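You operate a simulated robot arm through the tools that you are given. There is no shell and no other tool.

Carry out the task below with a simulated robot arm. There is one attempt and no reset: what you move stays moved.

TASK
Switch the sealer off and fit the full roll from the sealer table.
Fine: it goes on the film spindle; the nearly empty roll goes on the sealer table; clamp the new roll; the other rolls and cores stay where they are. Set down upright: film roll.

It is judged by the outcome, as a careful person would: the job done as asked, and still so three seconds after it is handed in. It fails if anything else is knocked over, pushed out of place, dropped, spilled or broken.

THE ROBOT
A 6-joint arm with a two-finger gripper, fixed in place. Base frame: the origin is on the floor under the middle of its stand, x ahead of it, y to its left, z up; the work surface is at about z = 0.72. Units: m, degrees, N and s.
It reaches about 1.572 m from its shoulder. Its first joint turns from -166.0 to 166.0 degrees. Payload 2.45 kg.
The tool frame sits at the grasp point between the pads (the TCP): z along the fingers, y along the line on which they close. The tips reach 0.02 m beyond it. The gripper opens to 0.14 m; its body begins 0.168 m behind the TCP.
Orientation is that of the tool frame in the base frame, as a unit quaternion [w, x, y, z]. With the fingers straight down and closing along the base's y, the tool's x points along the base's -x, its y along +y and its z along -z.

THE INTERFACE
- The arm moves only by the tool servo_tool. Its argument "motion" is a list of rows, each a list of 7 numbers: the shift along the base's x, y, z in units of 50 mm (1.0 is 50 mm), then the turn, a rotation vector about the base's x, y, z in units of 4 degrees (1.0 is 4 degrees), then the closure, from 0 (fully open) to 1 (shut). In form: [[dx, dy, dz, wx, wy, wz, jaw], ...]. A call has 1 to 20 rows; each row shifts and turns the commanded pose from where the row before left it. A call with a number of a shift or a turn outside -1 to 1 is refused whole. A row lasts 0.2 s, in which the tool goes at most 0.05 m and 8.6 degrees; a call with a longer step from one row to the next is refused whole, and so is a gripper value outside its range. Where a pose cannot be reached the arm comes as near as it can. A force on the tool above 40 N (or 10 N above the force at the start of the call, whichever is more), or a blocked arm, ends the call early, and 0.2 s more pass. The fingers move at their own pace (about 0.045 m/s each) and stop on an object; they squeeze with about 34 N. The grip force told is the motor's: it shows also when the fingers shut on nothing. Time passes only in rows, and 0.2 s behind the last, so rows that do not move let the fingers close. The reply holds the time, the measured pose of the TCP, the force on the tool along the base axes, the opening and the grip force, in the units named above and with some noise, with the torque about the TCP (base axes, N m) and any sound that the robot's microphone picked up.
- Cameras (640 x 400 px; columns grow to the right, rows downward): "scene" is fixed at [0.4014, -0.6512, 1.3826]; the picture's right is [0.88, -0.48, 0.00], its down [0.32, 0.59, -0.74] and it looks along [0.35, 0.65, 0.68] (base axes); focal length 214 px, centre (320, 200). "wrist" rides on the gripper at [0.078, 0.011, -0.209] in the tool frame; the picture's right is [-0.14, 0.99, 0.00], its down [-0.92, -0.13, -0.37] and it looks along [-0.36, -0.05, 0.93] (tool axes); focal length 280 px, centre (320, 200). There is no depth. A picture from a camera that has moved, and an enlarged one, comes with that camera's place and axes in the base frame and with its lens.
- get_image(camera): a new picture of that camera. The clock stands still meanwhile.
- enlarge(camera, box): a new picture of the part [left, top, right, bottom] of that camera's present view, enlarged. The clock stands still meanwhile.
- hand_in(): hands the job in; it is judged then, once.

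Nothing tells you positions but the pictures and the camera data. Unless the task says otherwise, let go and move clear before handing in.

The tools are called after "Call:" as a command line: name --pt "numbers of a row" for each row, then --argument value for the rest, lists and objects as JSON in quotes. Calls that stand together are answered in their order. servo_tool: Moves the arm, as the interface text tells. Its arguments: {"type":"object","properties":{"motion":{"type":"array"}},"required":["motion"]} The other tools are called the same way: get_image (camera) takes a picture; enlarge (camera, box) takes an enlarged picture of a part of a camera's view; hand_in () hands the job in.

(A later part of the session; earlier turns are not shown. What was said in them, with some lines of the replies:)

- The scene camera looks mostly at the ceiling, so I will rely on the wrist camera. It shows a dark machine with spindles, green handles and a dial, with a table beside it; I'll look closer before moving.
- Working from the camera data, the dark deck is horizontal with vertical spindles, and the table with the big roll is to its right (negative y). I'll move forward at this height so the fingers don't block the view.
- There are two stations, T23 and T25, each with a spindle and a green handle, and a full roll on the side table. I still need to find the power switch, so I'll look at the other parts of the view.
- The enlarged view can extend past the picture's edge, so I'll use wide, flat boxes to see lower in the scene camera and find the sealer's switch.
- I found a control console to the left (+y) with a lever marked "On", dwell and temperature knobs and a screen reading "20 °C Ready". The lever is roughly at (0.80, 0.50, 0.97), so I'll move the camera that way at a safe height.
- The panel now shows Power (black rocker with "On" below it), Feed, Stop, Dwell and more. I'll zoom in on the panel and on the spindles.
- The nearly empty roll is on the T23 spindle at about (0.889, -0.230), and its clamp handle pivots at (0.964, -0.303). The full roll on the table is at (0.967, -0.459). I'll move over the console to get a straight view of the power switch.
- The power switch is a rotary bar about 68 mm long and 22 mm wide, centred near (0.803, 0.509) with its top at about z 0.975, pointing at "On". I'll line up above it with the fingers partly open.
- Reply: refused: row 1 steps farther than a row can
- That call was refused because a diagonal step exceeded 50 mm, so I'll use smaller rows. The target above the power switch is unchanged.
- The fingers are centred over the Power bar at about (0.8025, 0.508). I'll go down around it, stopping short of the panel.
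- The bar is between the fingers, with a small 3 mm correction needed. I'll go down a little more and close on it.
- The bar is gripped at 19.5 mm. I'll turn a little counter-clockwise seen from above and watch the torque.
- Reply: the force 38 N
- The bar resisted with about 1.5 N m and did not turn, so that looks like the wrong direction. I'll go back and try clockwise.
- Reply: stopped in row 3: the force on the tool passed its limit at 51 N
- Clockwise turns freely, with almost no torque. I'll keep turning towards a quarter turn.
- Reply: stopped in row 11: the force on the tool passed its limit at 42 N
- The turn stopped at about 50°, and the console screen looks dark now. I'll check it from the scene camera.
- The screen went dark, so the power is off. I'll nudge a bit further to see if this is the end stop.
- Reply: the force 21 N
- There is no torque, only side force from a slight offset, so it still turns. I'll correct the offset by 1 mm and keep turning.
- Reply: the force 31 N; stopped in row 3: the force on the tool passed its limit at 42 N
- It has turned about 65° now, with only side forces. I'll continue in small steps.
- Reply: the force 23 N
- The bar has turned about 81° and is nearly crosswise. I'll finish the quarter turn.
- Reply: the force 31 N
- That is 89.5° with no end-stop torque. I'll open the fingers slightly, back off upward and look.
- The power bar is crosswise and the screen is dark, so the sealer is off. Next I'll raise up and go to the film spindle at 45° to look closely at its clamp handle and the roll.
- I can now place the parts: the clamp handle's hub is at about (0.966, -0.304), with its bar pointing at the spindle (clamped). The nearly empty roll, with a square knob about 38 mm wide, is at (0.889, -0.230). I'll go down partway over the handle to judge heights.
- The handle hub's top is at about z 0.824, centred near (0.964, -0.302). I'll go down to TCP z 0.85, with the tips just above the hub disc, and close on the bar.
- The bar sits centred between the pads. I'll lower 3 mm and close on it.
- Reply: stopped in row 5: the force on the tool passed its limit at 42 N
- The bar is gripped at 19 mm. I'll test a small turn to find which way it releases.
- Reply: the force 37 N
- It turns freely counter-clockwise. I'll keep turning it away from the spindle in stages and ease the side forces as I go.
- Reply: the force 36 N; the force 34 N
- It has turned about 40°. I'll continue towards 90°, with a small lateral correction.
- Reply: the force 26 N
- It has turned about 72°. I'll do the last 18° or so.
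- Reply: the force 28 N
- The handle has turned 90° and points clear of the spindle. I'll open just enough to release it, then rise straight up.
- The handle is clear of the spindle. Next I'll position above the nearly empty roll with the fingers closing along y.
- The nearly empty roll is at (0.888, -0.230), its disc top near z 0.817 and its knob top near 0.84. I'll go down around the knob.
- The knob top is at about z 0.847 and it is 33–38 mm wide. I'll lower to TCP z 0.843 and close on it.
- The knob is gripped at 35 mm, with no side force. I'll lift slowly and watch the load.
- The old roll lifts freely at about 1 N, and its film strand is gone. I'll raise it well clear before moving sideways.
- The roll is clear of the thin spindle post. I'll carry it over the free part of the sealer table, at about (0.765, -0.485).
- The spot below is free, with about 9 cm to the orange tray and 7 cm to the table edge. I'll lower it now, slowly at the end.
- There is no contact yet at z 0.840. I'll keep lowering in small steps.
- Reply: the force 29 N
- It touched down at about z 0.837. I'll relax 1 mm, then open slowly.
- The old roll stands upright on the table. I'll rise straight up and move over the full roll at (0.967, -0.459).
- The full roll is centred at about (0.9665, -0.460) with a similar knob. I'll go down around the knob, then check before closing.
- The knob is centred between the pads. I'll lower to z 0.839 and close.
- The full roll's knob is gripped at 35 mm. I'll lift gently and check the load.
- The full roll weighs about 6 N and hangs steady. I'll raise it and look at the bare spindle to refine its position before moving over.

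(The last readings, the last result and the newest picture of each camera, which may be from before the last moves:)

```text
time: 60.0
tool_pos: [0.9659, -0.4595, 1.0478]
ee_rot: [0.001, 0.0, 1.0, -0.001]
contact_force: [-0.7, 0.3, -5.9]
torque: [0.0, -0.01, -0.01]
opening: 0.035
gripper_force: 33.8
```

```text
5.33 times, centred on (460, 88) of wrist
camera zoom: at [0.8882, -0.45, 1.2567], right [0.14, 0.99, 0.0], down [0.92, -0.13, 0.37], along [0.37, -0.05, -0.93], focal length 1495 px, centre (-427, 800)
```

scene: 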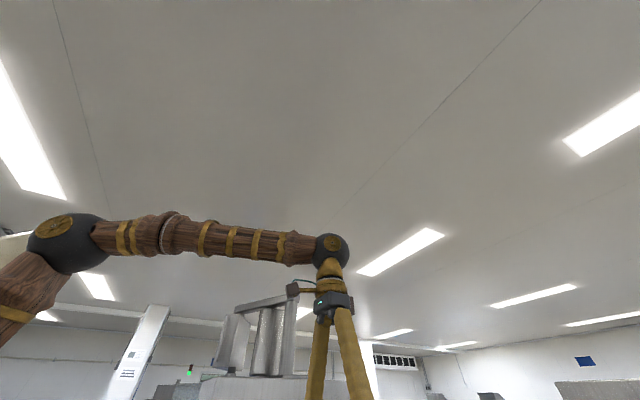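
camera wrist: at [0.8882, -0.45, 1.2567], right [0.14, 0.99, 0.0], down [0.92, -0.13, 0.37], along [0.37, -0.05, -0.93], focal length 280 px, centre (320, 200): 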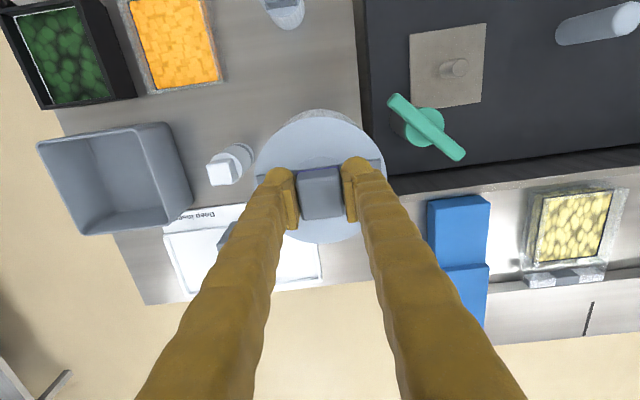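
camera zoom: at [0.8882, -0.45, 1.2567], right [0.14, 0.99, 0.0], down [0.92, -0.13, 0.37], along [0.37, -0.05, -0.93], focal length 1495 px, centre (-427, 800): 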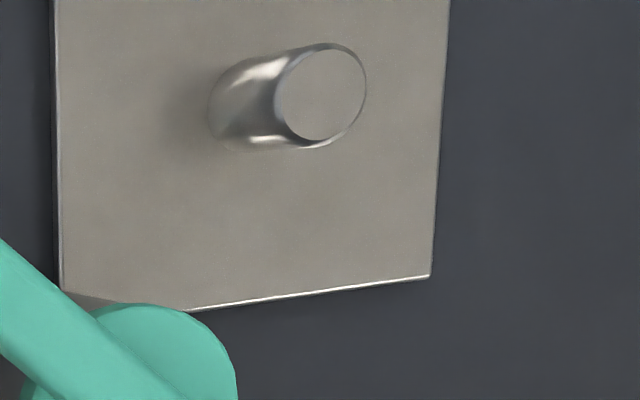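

The bare spindle is a round post about 24 mm across at (0.889, -0.2295), its top near z 0.776. I'll carry the full roll over it.

Call:
servo_tool --pt "-0.261 0.775 0 0 0 0 0.9" --pt "-0.261 0.775 0 0 0 0 0.9" --pt "-0.261 0.775 0 0 0 0 0.9" --pt "-0.261 0.775 0 0 0 0 0.9" --pt "-0.261 0.775 0 0 0 0 0.9" --pt "-0.261 0.775 0 0 0 0 0.9" --pt "0 0 0 0 0 0 0.9" --pt "0 0 0 0 0 0 0.9"

Call:
servo_tool --pt "0 0 0 0 0 0 0.9"

Call:
servo_tool --pt "0 0 0 0 0 0 0.9"

Call:
servo_tool --pt "0 0 0 0 0 0 0.9"

Call:
get_image --camera "wrist"

```text
time: 61.8
tool_pos: [0.8876, -0.2278, 1.0496]
ee_rot: [0.002, 0.0, 1.0, 0.0]
contact_force: [-0.4, 0.1, -5.1]
torque: [0.01, -0.03, -0.03]
opening: 0.035
gripper_force: 34.2
```

```text
time: 62.2
tool_pos: [0.8883, -0.2289, 1.0502]
ee_rot: [0.001, 0.001, 1.0, -0.001]
contact_force: [-0.1, -1.3, -5.2]
torque: [0.02, 0.03, 0.0]
opening: 0.0348
gripper_force: 33.9
```

```text
time: 62.6
tool_pos: [0.8867, -0.2284, 1.0497]
ee_rot: [0.001, 0.0, 1.0, -0.001]
contact_force: [0.7, -0.5, -6.0]
torque: [0.03, 0.04, -0.01]
opening: 0.0347
gripper_force: 33.6
```

```text
time: 63.0
tool_pos: [0.8872, -0.2284, 1.0505]
ee_rot: [0.002, 0.0, 1.0, -0.001]
contact_force: [-0.2, 0.4, -6.2]
torque: [0.02, -0.01, 0.01]
opening: 0.0348
gripper_force: 34.3
```

```text
taken
camera wrist: at [0.809, -0.2182, 1.258], right [0.14, 0.99, 0.0], down [0.92, -0.13, 0.37], along [0.37, -0.05, -0.93], focal length 280 px, centre (320, 200)
```

wrist: 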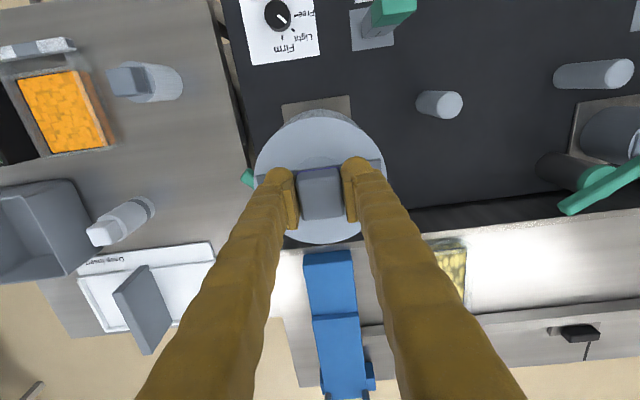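

The average position is (0.8875, -0.2284), close to where the old roll came off. I'll repeat the earlier zoom to compare alignment against the fixed plate.

Call:
enlarge --camera "wrist" --box '[240, 60, 400, 230]'

Call:
enlarge --camera "wrist" --box '[260, 80, 400, 170]'

```text
2.35 times, centred on (320, 145) of wrist
camera zoom: at [0.809, -0.2182, 1.258], right [0.14, 0.99, 0.0], down [0.92, -0.13, 0.37], along [0.37, -0.05, -0.93], focal length 660 px, centre (320, 329)
```

zoom: 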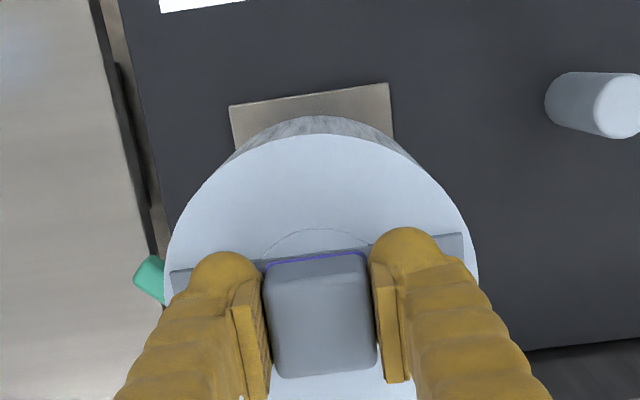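

```text
4.44 times, centred on (330, 125) of wrist
camera zoom: at [0.809, -0.2182, 1.258], right [0.14, 0.99, 0.0], down [0.92, -0.13, 0.37], along [0.37, -0.05, -0.93], focal length 1246 px, centre (276, 533)
```

zoom: 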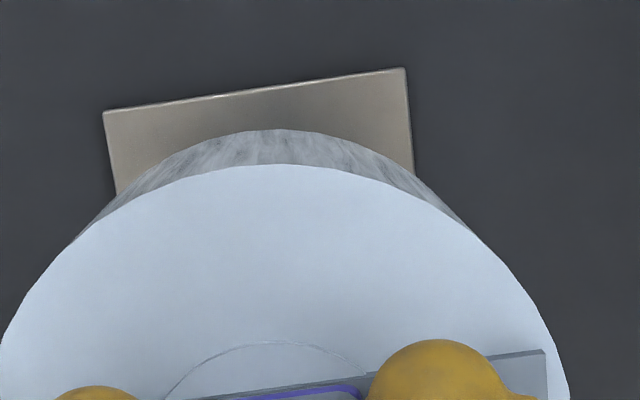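

The knob sits in the gripper just as the old roll's did, and I'm about 2 mm short in x. I'll correct that, lower to just above the spindle tip, and re-measure.

Call:
servo_tool --pt "0.034 -0.014 -0.7 0 0 0 0.9" --pt "0 0 -0.7 0 0 0 0.9" --pt "0 0 -0.7 0 0 0 0.9" --pt "0 0 -0.7 0 0 0 0.9" --pt "0 0 0 0 0 0 0.9" --pt "0 0 0 0 0 0 0.9"

Call:
servo_tool --pt "0 0 0 0 0 0 0.9"

Call:
servo_tool --pt "0 0 0 0 0 0 0.9"

Call:
servo_tool --pt "0 0 0 0 0 0 0.9"

Call:
get_image --camera "wrist"

```text
time: 64.4
tool_pos: [0.891, -0.2276, 0.9083]
ee_rot: [0.002, 0.0, 1.0, -0.001]
contact_force: [0.1, 0.0, -4.1]
torque: [0.0, 0.01, -0.03]
opening: 0.0354
gripper_force: 34.9
```

```text
time: 64.8
tool_pos: [0.8901, -0.2279, 0.908]
ee_rot: [0.002, 0.0, 1.0, -0.001]
contact_force: [0.0, 0.1, -6.5]
torque: [0.0, 0.06, 0.01]
opening: 0.0348
gripper_force: 33.9
```

```text
time: 65.2
tool_pos: [0.8902, -0.2296, 0.9087]
ee_rot: [0.002, -0.001, 1.0, -0.001]
contact_force: [0.3, -0.2, -5.4]
torque: [-0.03, 0.06, 0.03]
opening: 0.035
gripper_force: 34.2
```

```text
time: 65.6
tool_pos: [0.8905, -0.2273, 0.9092]
ee_rot: [0.002, 0.0, 1.0, -0.001]
contact_force: [0.3, 0.5, -6.0]
torque: [-0.01, 0.03, 0.0]
opening: 0.035
gripper_force: 34.0
```

```text
taken
camera wrist: at [0.8115, -0.2176, 1.1169], right [0.14, 0.99, 0.0], down [0.92, -0.13, 0.37], along [0.37, -0.05, -0.93], focal length 280 px, centre (320, 200)
```

wrist: 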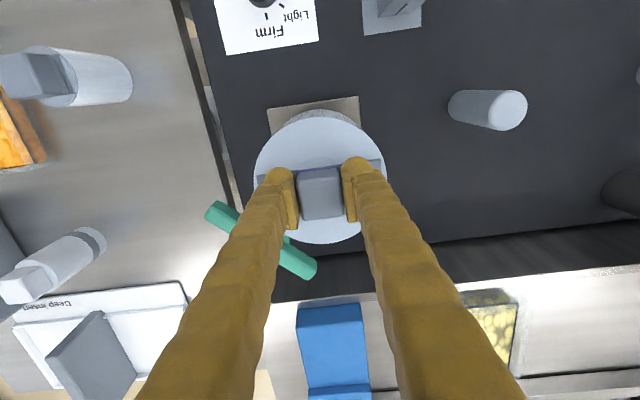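

The average is (0.8905, -0.2281). I'll shift about 1 mm back and go down slowly onto the spindle, watching the forces.

Call:
servo_tool --pt "-0.024 -0.02 0 0 0 0 0.9" --pt "0 0 -0.1 0 0 0 0.9" --pt "0 0 -0.1 0 0 0 0.9" --pt "0 0 0 0 0 0 0.9"

Call:
servo_tool --pt "0 0 -0.08 0 0 0 0.9" --pt "0 0 0 0 0 0 0.9"

Call:
servo_tool --pt "0 0 -0.08 0 0 0 0.9" --pt "0 0 0 0 0 0 0.9"

```text
time: 66.6
tool_pos: [0.8897, -0.2298, 0.8989]
ee_rot: [0.003, -0.001, 1.0, -0.001]
contact_force: [0.5, 0.7, -5.9]
torque: [0.03, 0.03, -0.01]
opening: 0.0353
gripper_force: 33.9
```

```text
time: 67.2
tool_pos: [0.8891, -0.2295, 0.8949]
ee_rot: [0.001, 0.0, 1.0, -0.001]
contact_force: [0.5, 0.9, -6.4]
torque: [-0.02, 0.05, 0.01]
opening: 0.0349
gripper_force: 33.7
```

```text
time: 67.8
tool_pos: [0.8907, -0.2295, 0.891]
ee_rot: [0.002, 0.0, 1.0, 0.0]
contact_force: [0.0, -0.3, -5.9]
torque: [-0.02, -0.01, 0.01]
opening: 0.0352
gripper_force: 34.3
```

There is no contact yet. I'll keep going down in small steps.

Call:
servo_tool --pt "0 0 -0.08 0 0 0 0.9" --pt "0 0 0 0 0 0 0.9"

Call:
servo_tool --pt "0 0 -0.08 0 0 0 0.9" --pt "0 0 0 0 0 0 0.9"

Call:
servo_tool --pt "0 0 -0.08 0 0 0 0.9" --pt "0 0 0 0 0 0 0.9"

Call:
servo_tool --pt "0 0 -0.08 0 0 0 0.9" --pt "0 0 0 0 0 0 0.9"

```text
time: 68.4
tool_pos: [0.8891, -0.2306, 0.886]
ee_rot: [0.002, 0.0, 1.0, 0.0]
contact_force: [0.7, -0.8, -5.9]
torque: [-0.01, -0.01, -0.02]
opening: 0.0351
gripper_force: 34.1
```

```text
time: 69.0
tool_pos: [0.8899, -0.2293, 0.8807]
ee_rot: [0.003, 0.0, 1.0, -0.001]
contact_force: [0.8, 0.1, -5.8]
torque: [-0.01, 0.04, 0.0]
opening: 0.0351
gripper_force: 34.2
```

```text
time: 69.6
tool_pos: [0.8901, -0.2302, 0.8783]
ee_rot: [0.002, 0.0, 1.0, -0.001]
contact_force: [-0.1, -0.6, -5.8]
torque: [0.03, -0.01, -0.02]
opening: 0.035
gripper_force: 34.0
```

```text
time: 70.2
tool_pos: [0.8904, -0.2314, 0.8753]
ee_rot: [0.001, 0.0, 1.0, -0.001]
contact_force: [0.1, 0.5, -6.3]
torque: [0.0, 0.02, 0.02]
opening: 0.0352
gripper_force: 33.7
```

The roll's bottom is now below the spindle tip with no side force, so it is over the post. I'll continue down to the seat.

Call:
servo_tool --pt "0 0 -0.1 0 0 0 0.9" --pt "0 0 -0.1 0 0 0 0.9" --pt "0 0 0 0 0 0 0.9"

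Call:
servo_tool --pt "0 0 -0.1 0 0 0 0.9" --pt "0 0 0 0 0 0 0.9"

Call:
servo_tool --pt "0 0 -0.08 0 0 0 0.9" --pt "0 0 0 0 0 0 0.9"

Call:
servo_tool --pt "0 0 -0.06 0 0 0 0.9" --pt "0 0 0 0 0 0 0.9"

```text
time: 71.0
tool_pos: [0.8906, -0.23, 0.8652]
ee_rot: [0.002, 0.0, 1.0, -0.001]
contact_force: [-0.2, 0.2, -6.6]
torque: [-0.04, 0.02, 0.02]
opening: 0.035
gripper_force: 33.9
```

```text
time: 71.6
tool_pos: [0.8905, -0.2301, 0.861]
ee_rot: [0.001, -0.001, 1.0, -0.001]
contact_force: [-0.2, -0.3, -5.9]
torque: [0.0, 0.0, 0.04]
opening: 0.0349
gripper_force: 34.0
```

```text
time: 72.2
tool_pos: [0.8896, -0.2299, 0.8577]
ee_rot: [0.003, 0.0, 1.0, -0.001]
contact_force: [0.0, 0.2, -6.6]
torque: [-0.01, 0.02, -0.05]
opening: 0.0349
gripper_force: 33.9
```

```text
time: 72.8
tool_pos: [0.89, -0.2296, 0.8526]
ee_rot: [0.0, 0.0, 1.0, -0.001]
contact_force: [0.3, 0.1, -5.3]
torque: [-0.04, 0.0, 0.0]
opening: 0.0353
gripper_force: 33.9
```

The roll is nearly seated, with contact expected around z 0.847. I'll take 2 mm steps.

Call:
servo_tool --pt "0 0 -0.04 0 0 0 0.9" --pt "0 0 0 0 0 0 0.9"

Call:
servo_tool --pt "0 0 -0.04 0 0 0 0.9" --pt "0 0 0 0 0 0 0.9"

Call:
servo_tool --pt "0 0 -0.03 0 0 0 0.9" --pt "0 0 0 0 0 0 0.9"

```text
time: 73.4
tool_pos: [0.8901, -0.2304, 0.8505]
ee_rot: [0.001, -0.001, 1.0, -0.001]
contact_force: [0.2, -0.3, -5.5]
torque: [0.02, 0.01, -0.02]
opening: 0.0351
gripper_force: 33.8
```

```text
time: 74.0
tool_pos: [0.8886, -0.2305, 0.8477]
ee_rot: [0.001, 0.0, 1.0, -0.001]
contact_force: [0.2, 0.5, -6.1]
torque: [0.03, -0.01, -0.02]
opening: 0.0351
gripper_force: 34.0
```

```text
time: 74.6
tool_pos: [0.8895, -0.2301, 0.8485]
ee_rot: [0.002, 0.0, 1.0, -0.001]
contact_force: [-0.3, -3.7, 1.7]
torque: [0.09, -0.05, 0.0]
opening: 0.0348
gripper_force: 34.3
```

The weight has transferred, with the force now about +2 N, so the roll is seated. I'll press 0.5 mm more to confirm, then open.

Call:
servo_tool --pt "0 0 -0.012 0 0 0 0.9" --pt "0 0 0 0 0 0 0.9"

Call:
servo_tool --pt "0 0 0 0 0 0 0.7" --pt "0 0 0 0 0 0 0.6" --pt "0 0 0 0 0 0 0.5" --pt "0 0 0 0 0 0 0.5"

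Call:
get_image --camera "wrist"

```text
time: 75.2
tool_pos: [0.8891, -0.23, 0.8476]
ee_rot: [0.003, 0.0, 1.0, -0.001]
contact_force: [-3.2, -3.0, 13.1]
torque: [0.0, 0.11, 0.0]
opening: 0.0351
gripper_force: 33.7
```

```text
time: 76.2
tool_pos: [0.89, -0.2292, 0.8475]
ee_rot: [0.001, 0.0, 1.0, -0.001]
contact_force: [0.8, -0.2, -0.7]
torque: [0.02, 0.01, -0.04]
opening: 0.0701
gripper_force: 0.1
```

```text
taken
camera wrist: at [0.8104, -0.2196, 1.0554], right [0.14, 0.99, 0.0], down [0.92, -0.13, 0.37], along [0.37, -0.05, -0.93], focal length 280 px, centre (320, 200)
```

wrist: 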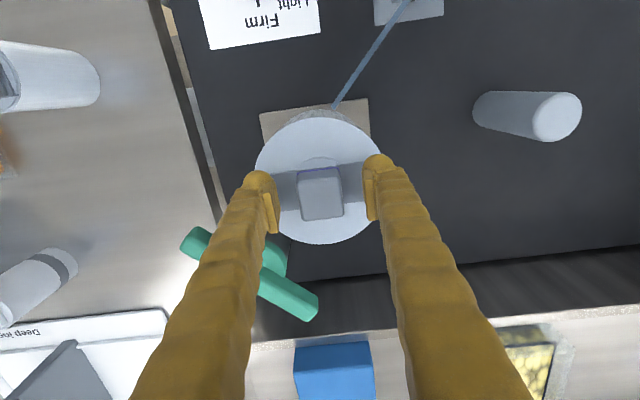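

The film strand is back, so the full roll is seated on the film spindle. Next I'll rise, then turn and move over the clamp handle.

Call:
servo_tool --pt "0 0 0.4 0 0 0 0.5" --pt "0 0 0.9 0 0 0 0.5" --pt "0 0 0.9 0 0 0 0.5" --pt "0 0 0.8 0 0 0 0.6" --pt "0.124 -0.124 0 0 0 0.946 0.6" --pt "0.124 -0.124 0 0 0 0.946 0.6" --pt "0.124 -0.124 0 0 0 0.946 0.6" --pt "0.124 -0.124 0 0 0 0.946 0.6" --pt "0.124 -0.124 0 0 0 0.946 0.6" --pt "0.124 -0.124 0 0 0 0.946 0.6" --pt "0.124 -0.124 0 0 0 0.946 0.6" --pt "0.124 -0.124 0 0 0 0.946 0.6" --pt "0.124 -0.124 0 0 0 0.946 0.6" --pt "0.124 -0.124 0 0 0 0.946 0.6" --pt "0.124 -0.124 0 0 0 0.946 0.6" --pt "0.124 -0.124 0 0 0 0.946 0.6" --pt "0 0 0 0 0 0 0.6"

Call:
get_image --camera "wrist"

Call:
enlarge --camera "wrist" --box '[240, 100, 440, 200]'

```text
time: 79.8
tool_pos: [0.9657, -0.3064, 0.9965]
ee_rot: [0.002, -0.386, 0.923, -0.001]
contact_force: [0.6, -0.3, -0.2]
torque: [0.02, 0.01, -0.03]
opening: 0.0561
gripper_force: 0.1
```

```text
taken
camera wrist: at [0.9013, -0.3545, 1.205], right [-0.61, 0.79, 0.0], down [0.74, 0.57, 0.37], along [0.3, 0.23, -0.93], focal length 280 px, centre (320, 200)
```

wrist: 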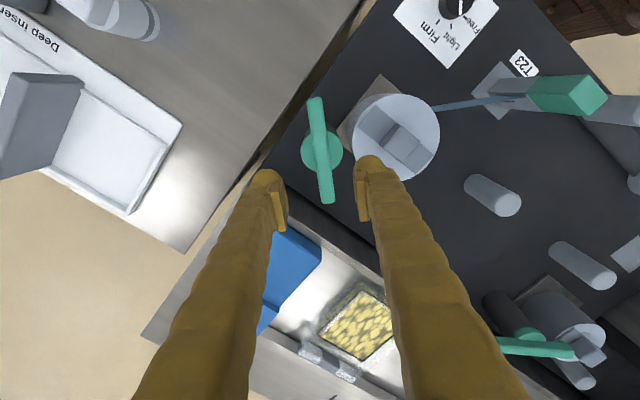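

```text
3.20 times, centred on (340, 150) of wrist
camera zoom: at [0.9013, -0.3545, 1.205], right [-0.61, 0.79, 0.0], down [0.74, 0.57, 0.37], along [0.3, 0.23, -0.93], focal length 897 px, centre (256, 360)
```

zoom: 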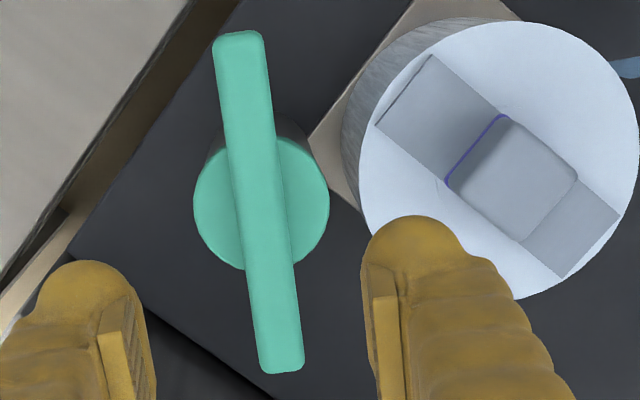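

The full roll sits properly on the spindle. I'll go down over the handle, first to z 0.875 for a check.

Call:
servo_tool --pt "-0.044 0.06 -0.8 0 0 0 0.62" --pt "0 0 -0.8 0 0 0 0.62" --pt "0 0 -0.8 0 0 0 0.62" --pt "0 0 0 0 0 0 0.62"

Call:
get_image --camera "wrist"

Call:
enlarge --camera "wrist" --box '[240, 130, 400, 230]'

```text
time: 80.8
tool_pos: [0.9617, -0.3006, 0.8775]
ee_rot: [0.003, -0.386, 0.922, 0.001]
contact_force: [-0.1, -0.3, -0.2]
torque: [-0.03, 0.02, -0.03]
opening: 0.0532
gripper_force: 0.0
```

```text
taken
camera wrist: at [0.8982, -0.3513, 1.0858], right [-0.61, 0.79, 0.0], down [0.74, 0.56, 0.37], along [0.3, 0.23, -0.93], focal length 280 px, centre (320, 200)
```

wrist: 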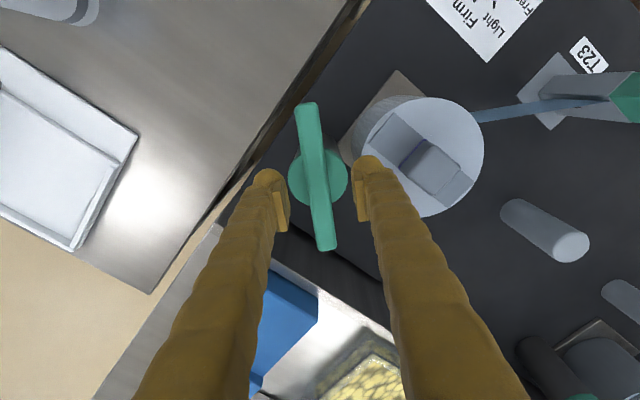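

```text
4.00 times, centred on (320, 180) of wrist
camera zoom: at [0.8982, -0.3513, 1.0858], right [-0.61, 0.79, 0.0], down [0.74, 0.56, 0.37], along [0.3, 0.23, -0.93], focal length 1122 px, centre (320, 280)
```

zoom: 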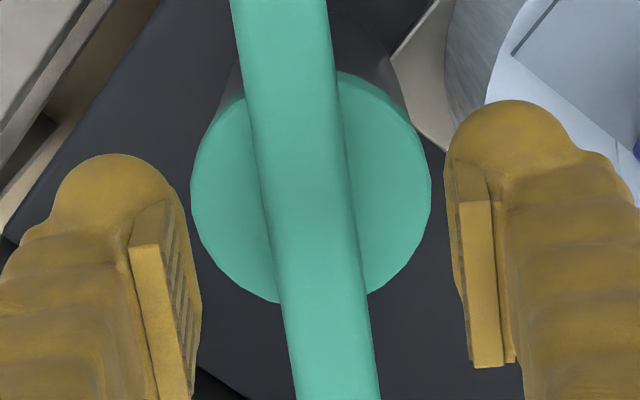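

The handle bar sits about 2 mm off centre. I'll correct, lower to z 0.854 and grip the bar.

Call:
servo_tool --pt "0.026 -0.03 -0.46 0 0 0 0.62" --pt "0 0 0 0 0 0 0.7" --pt "0 0 0 0 0 0 0.9" --pt "0 0 0 0 0 0 0.9" --pt "0 0 0 0 0 0 0.9"

Call:
get_image --camera "wrist"

```text
time: 82.0
tool_pos: [0.9641, -0.3045, 0.8542]
ee_rot: [0.002, -0.387, 0.922, 0.0]
contact_force: [0.8, 0.3, -2.9]
torque: [0.04, -0.03, 0.05]
opening: 0.0191
gripper_force: 36.3
```

```text
taken
camera wrist: at [0.8998, -0.3532, 1.0625], right [-0.61, 0.79, 0.0], down [0.74, 0.56, 0.37], along [0.3, 0.23, -0.93], focal length 280 px, centre (320, 200)
```

wrist: 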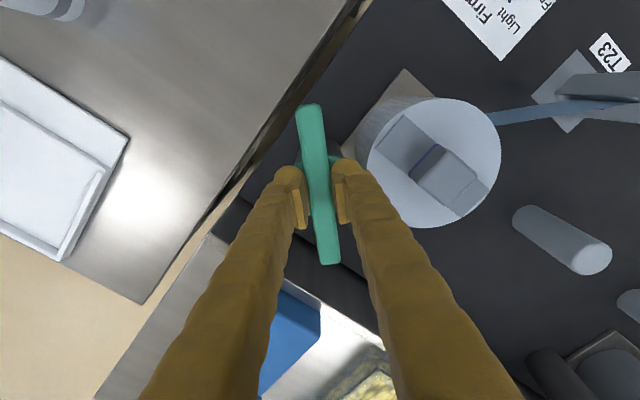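

The bar is gripped with little force. I'll turn it clockwise back towards the roll, in stages.

Call:
servo_tool --pt "0 0 0 0 0 -1 0.9" --pt "0 0 0 0 0 -1 0.9" --pt "0 0 0 0 0 -1 0.9" --pt "0 0 0 0 0 -1 0.9" --pt "0 0 0 0 0 0 0.9"

Call:
servo_tool --pt "0 0 0 0 0 -1 0.9" --pt "0 0 0 0 0 -1 0.9" --pt "0 0 0 0 0 -1 0.9" --pt "0 0 0 0 0 -1 0.9" --pt "0 0 0 0 0 0 0.9"

Call:
get_image --camera "wrist"

```text
time: 83.2
tool_pos: [0.9628, -0.3044, 0.8545]
ee_rot: [0.003, -0.253, 0.967, 0.0]
contact_force: [-1.0, -4.8, 2.9]
torque: [-0.07, 0.02, 0.0]
opening: 0.019
gripper_force: 44.2
```

```text
time: 84.4
tool_pos: [0.9618, -0.3022, 0.8535]
ee_rot: [0.001, -0.116, 0.993, -0.001]
contact_force: [-15.3, -11.2, 9.7]
torque: [-0.12, 0.29, -0.03]
opening: 0.0191
gripper_force: 44.6
```

```text
taken
camera wrist: at [0.8835, -0.3113, 1.0625], right [-0.09, 1.0, 0.0], down [0.92, 0.09, 0.37], along [0.37, 0.03, -0.93], focal length 280 px, centre (320, 200)
```

wrist: 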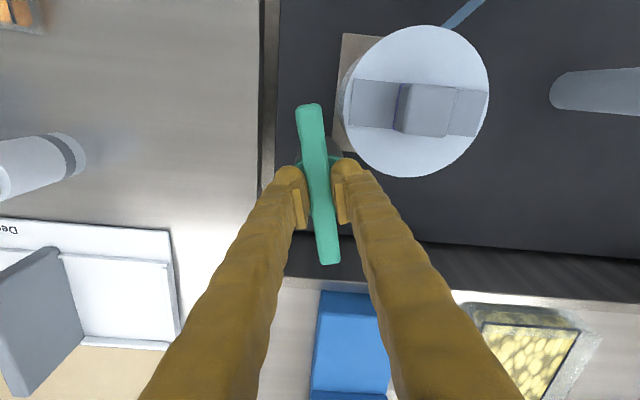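

It is turning smoothly and clear of the roll. I'll continue.

Call:
servo_tool --pt "-0.01 -0.01 0 0 0 -1 0.9" --pt "0 0 0 0 0 -1 0.9" --pt "0 0 0 0 0 -1 0.9" --pt "0 0 0 0 0 -1 0.9" --pt "0 0 0 0 0 0 0.9"

Call:
servo_tool --pt "0 0 0 0 0 -1 0.9" --pt "0 0 0 0 0 -1 0.9" --pt "0 0 0 0 0 -1 0.9" --pt "0 0 0 0 0 -1 0.9" --pt "0 0 0 0 0 0 0.9"

Call:
get_image --camera "wrist"

```text
time: 85.6
tool_pos: [0.9628, -0.3028, 0.8548]
ee_rot: [0.002, 0.024, 1.0, -0.001]
contact_force: [-9.2, 10.2, 10.3]
torque: [0.11, 0.1, 0.05]
opening: 0.0191
gripper_force: 43.9
```

```text
time: 86.8
tool_pos: [0.9619, -0.3018, 0.8536]
ee_rot: [0.003, 0.162, 0.987, -0.001]
contact_force: [-0.1, 33.9, 10.4]
torque: [0.32, 0.04, 0.03]
opening: 0.0188
gripper_force: 44.3
```

```text
taken
camera wrist: at [0.8916, -0.2675, 1.0623], right [0.45, 0.89, 0.0], down [0.83, -0.41, 0.37], along [0.33, -0.17, -0.93], focal length 280 px, centre (320, 200)
```

wrist: 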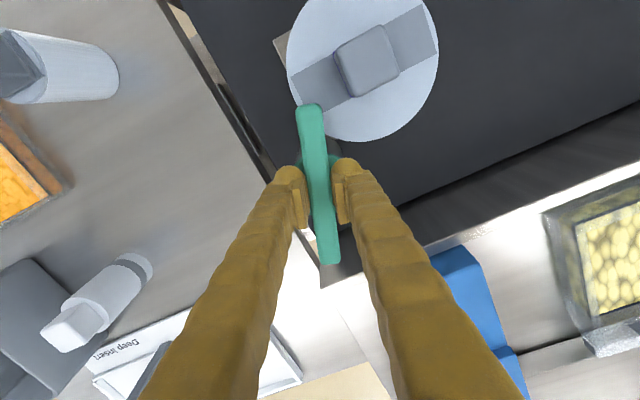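

It is about 64° round and the bar end is passing over the roll's rim. I'll ease the side force and continue carefully.

Call:
servo_tool --pt "0 0.03 0 0 0 0 0.9" --pt "0 0 0 0 0 0 0.9"

Call:
servo_tool --pt "0 0 0 0 0 -1 0.9" --pt "0 0 0 0 0 -1 0.9" --pt "0 0 0 0 0 0 0.9"

Call:
get_image --camera "wrist"

```text
time: 87.4
tool_pos: [0.9629, -0.3024, 0.8539]
ee_rot: [0.002, 0.162, 0.987, -0.001]
contact_force: [9.6, 10.9, 5.4]
torque: [0.06, -0.26, 0.01]
opening: 0.0188
gripper_force: 44.7
```

```text
time: 88.2
tool_pos: [0.9632, -0.3019, 0.8547]
ee_rot: [0.003, 0.231, 0.973, -0.001]
contact_force: [11.8, 3.4, 13.2]
torque: [-0.01, -0.14, 0.01]
opening: 0.019
gripper_force: 44.0
```

```text
taken
camera wrist: at [0.8973, -0.2574, 1.0622], right [0.57, 0.82, 0.0], down [0.76, -0.53, 0.37], along [0.31, -0.21, -0.93], focal length 280 px, centre (320, 200)
```

wrist: 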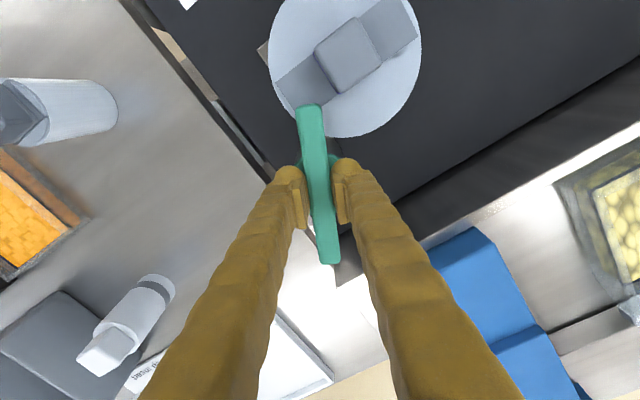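

No resistance yet, so I'll continue the last 18° or so.

Call:
servo_tool --pt "0 0 0 0 0 -1 0.9" --pt "0 0 0 0 0 -1 0.9" --pt "0 0 0 0 0 0 0.9"

Call:
servo_tool --pt "0 0 0 0 0 -1 0.9" --pt "0 0 0 0 0 -1 0.9" --pt "0 0 0 0 0 0 0.9"

Call:
get_image --camera "wrist"

```text
time: 89.0
tool_pos: [0.9635, -0.3012, 0.8543]
ee_rot: [0.002, 0.298, 0.955, -0.002]
contact_force: [23.8, -12.0, 12.1]
torque: [-0.19, -0.39, 0.0]
opening: 0.0189
gripper_force: 43.7
```

```text
time: 89.8
tool_pos: [0.9634, -0.3022, 0.8534]
ee_rot: [0.002, 0.364, 0.932, -0.002]
contact_force: [33.3, -11.8, 9.6]
torque: [-0.24, -0.46, -0.08]
opening: 0.0187
gripper_force: 43.8
```

```text
taken
camera wrist: at [0.9125, -0.2407, 1.0622], right [0.77, 0.64, 0.0], down [0.59, -0.72, 0.37], along [0.24, -0.29, -0.93], focal length 280 px, centre (320, 200)
```

wrist: 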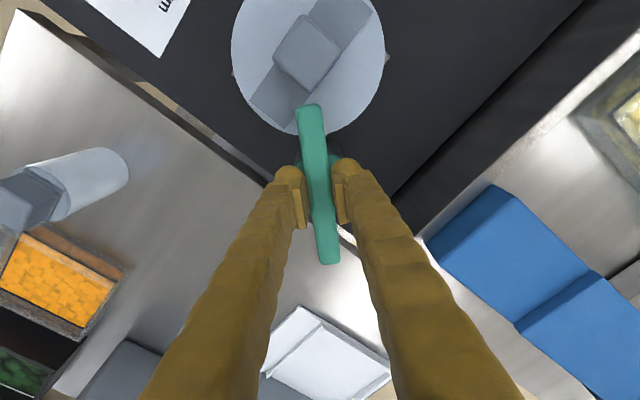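

It is at -42.7°, and the original clamped angle was about -44.6°. I'll ease the side force and turn the last few degrees to the stop.

Call:
servo_tool --pt "0.03 -0.01 0 0 0 0 0.9" --pt "0 0 0 0 0 -0.5 0.9" --pt "0 0 0 0 0 0 0.9"

Call:
servo_tool --pt "0 0 0 0 0 -0.5 0.9" --pt "0 0 0 0 0 0 0.9"

```text
time: 90.6
tool_pos: [0.9626, -0.301, 0.8531]
ee_rot: [0.001, 0.38, 0.925, -0.002]
contact_force: [1.2, 3.7, 16.7]
torque: [0.18, 0.14, 0.18]
opening: 0.0191
gripper_force: 44.3
```

```text
time: 91.2
tool_pos: [0.9628, -0.3023, 0.8538]
ee_rot: [0.001, 0.395, 0.919, -0.001]
contact_force: [-11.5, 11.7, 17.6]
torque: [0.15, 0.17, 1.13]
opening: 0.0194
gripper_force: 43.8
```

The torque rose to 1.1 N m, so the handle is at its clamped stop. I'll relax slightly, open and rise.

Call:
servo_tool --pt "0 0 0 0 0 0.4 0.9" --pt "0 0 0 0 0 0 0.75" --pt "0 0 0 0 0 0 0.65" --pt "0 0 0 0 0 0 0.65" --pt "0 0 0.5 0 0 0 0.65" --pt "0 0 1 0 0 0 0.65" --pt "0 0 1 0 0 0 0.65" --pt "0 0 1 0 0 0 0.6" --pt "0 0 1 0 0 0 0.5" --pt "0 0 1 0 0 0 0.5" --pt "0 0 0 0 0 0 0.5"

Call:
get_image --camera "wrist"

Call:
enlarge --camera "wrist" --box '[240, 60, 400, 190]'

```text
time: 93.6
tool_pos: [0.9631, -0.3006, 1.1286]
ee_rot: [0.001, 0.384, 0.923, -0.001]
contact_force: [-0.1, -0.3, -0.4]
torque: [-0.01, 0.02, -0.01]
opening: 0.07
gripper_force: 0.0
```

```text
taken
camera wrist: at [0.9151, -0.2375, 1.3369], right [0.8, 0.6, 0.0], down [0.56, -0.74, 0.37], along [0.22, -0.3, -0.93], focal length 280 px, centre (320, 200)
```

wrist: 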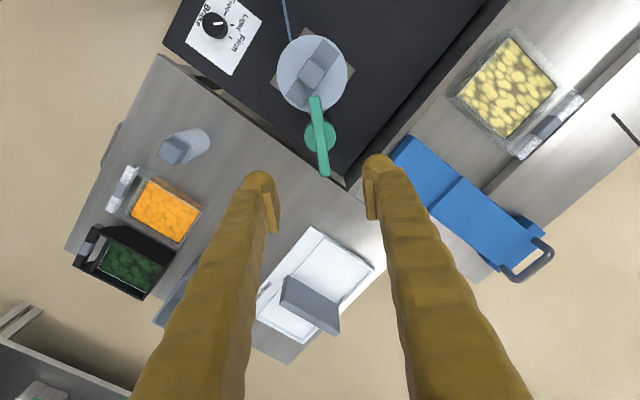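

```text
3.08 times, centred on (320, 125) of wrist
camera zoom: at [0.9151, -0.2375, 1.3369], right [0.8, 0.6, 0.0], down [0.56, -0.74, 0.37], along [0.22, -0.3, -0.93], focal length 863 px, centre (320, 431)
```

zoom: 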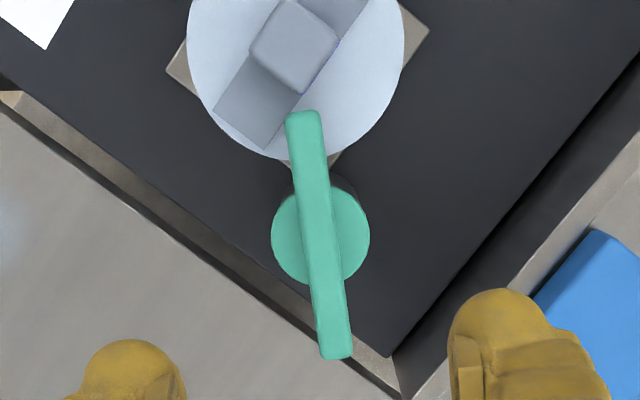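

The handle now lies over the full roll's rim, so it is clamped. I'll move back clear and check the whole scene before handing in.

Call:
servo_tool --pt "-0.15 0 0.35 0 0 0.95 0.3" --pt "-0.15 0 0.35 0 0 0.95 0.2" --pt "-0.15 0 0.35 0 0 0.95 0.1" --pt "-0.15 0 0.35 0 0 0.95 0" --pt "-0.15 0 0.35 0 0 0.95 0" --pt "-0.15 0 0.35 0 0 0.95 0" --pt "-0.15 0 0.35 0 0 0.95 0" --pt "-0.15 0 0.35 0 0 0.95 0" --pt "-0.15 0 0.35 0 0 0.95 0" --pt "-0.15 0 0.35 0 0 0.95 0" --pt "-0.15 0 0.35 0 0 0.95 0" --pt "-0.15 0 0 0 0 0.6 0" --pt "0 0 0 0 0 0 0"

Call:
get_image --camera "wrist"

Call:
enlarge --camera "wrist" --box '[60, 60, 360, 240]'

Call:
enlarge --camera "wrist" --box '[638, 0, 640, 400]'

Call:
enlarge --camera "scene" --box '[0, 399, 640, 400]'

```text
time: 96.4
tool_pos: [0.8749, -0.3017, 1.3226]
ee_rot: [0.002, 0.007, 1.0, -0.001]
contact_force: [-1.2, -0.2, -0.3]
torque: [0.05, -0.02, 0.0]
opening: 0.1402
gripper_force: 0.0
```

```text
taken
camera wrist: at [0.7966, -0.2902, 1.5303], right [0.15, 0.99, 0.0], down [0.92, -0.14, 0.37], along [0.37, -0.06, -0.93], focal length 280 px, centre (320, 200)
```

wrist: 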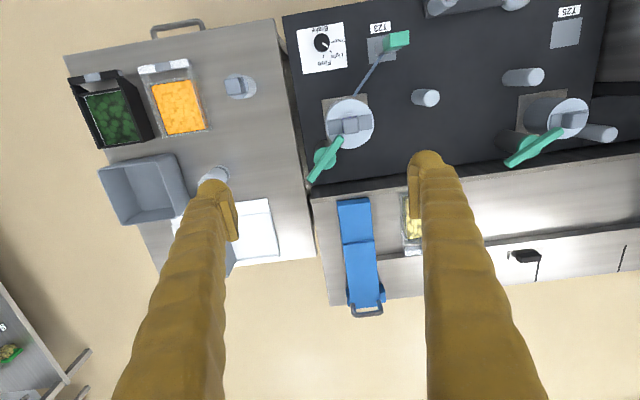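

```text
2.13 times, centred on (210, 150) of wrist
camera zoom: at [0.7966, -0.2902, 1.5303], right [0.15, 0.99, 0.0], down [0.92, -0.14, 0.37], along [0.37, -0.06, -0.93], focal length 598 px, centre (555, 307)
```

zoom: 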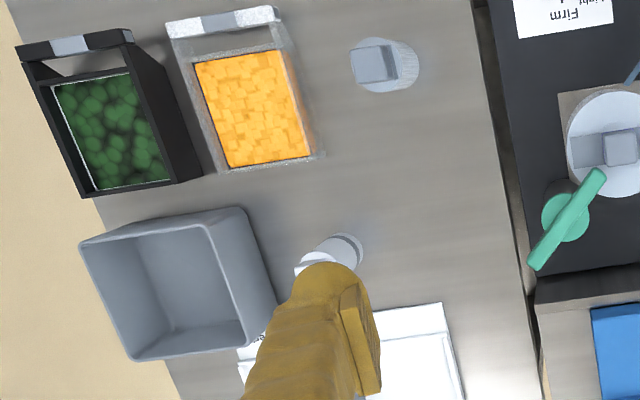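

```text
1.00 times, centred on (639, 200) of wrist (not enlarged: the box is as wide or as high as the picture)
camera zoom: at [0.7966, -0.2902, 1.5303], right [0.15, 0.99, 0.0], down [0.92, -0.14, 0.37], along [0.37, -0.06, -0.93], focal length 280 px, centre (1, 200)
```

zoom: 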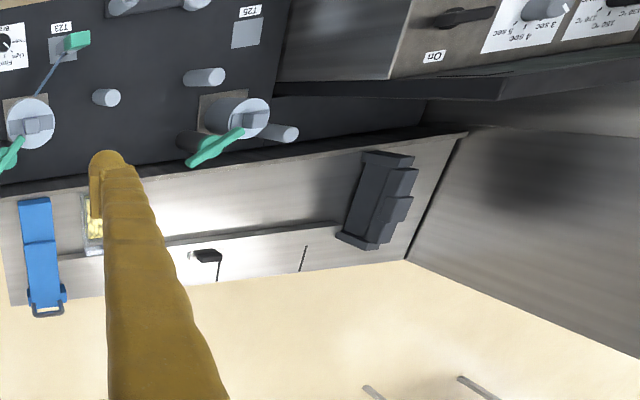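

```text
1.00 times, centred on (320, 400) of scene (not enlarged: the box is as wide or as high as the picture)
camera zoom: at [0.4014, -0.6512, 1.3826], right [0.88, -0.48, 0.0], down [0.32, 0.59, -0.74], along [0.35, 0.65, 0.68], focal length 214 px, centre (320, 0)
```

zoom: 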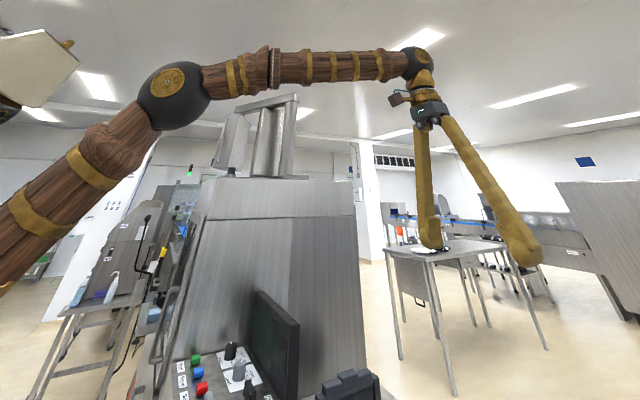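

The power bar is crosswise with the screen dark, and the full roll is on the film spindle with the handle clamped over its rim. The old roll stands upright on the sealer table, nothing else has moved, and the gripper is empty and clear, so I'm handing in.

Call:
hand_in

```text
The job is handed in.
```

The sealer is off and the full roll from the sealer table is fitted and clamped. I checked it in the last camera views before handing in; no result has come back yet.

- **Power:** I turned the power switch a quarter turn away from "On". The sealer's screen, which had read "20 °C Ready", went dark. There is no "Off" label, so the dark screen is my evidence that it's off.
- **Full roll:** it is seated on the film spindle, and the film strand to the T23 post showed again once it was on.
- **Clamp:** the green handle is turned back to its stop, so it now lies over the new roll's rim.
- **Nearly empty roll:** it stands upright on a clear part of the sealer table.
- **Everything else:** the other rolls, the cores and the trays look unmoved. The gripper is empty and clear.
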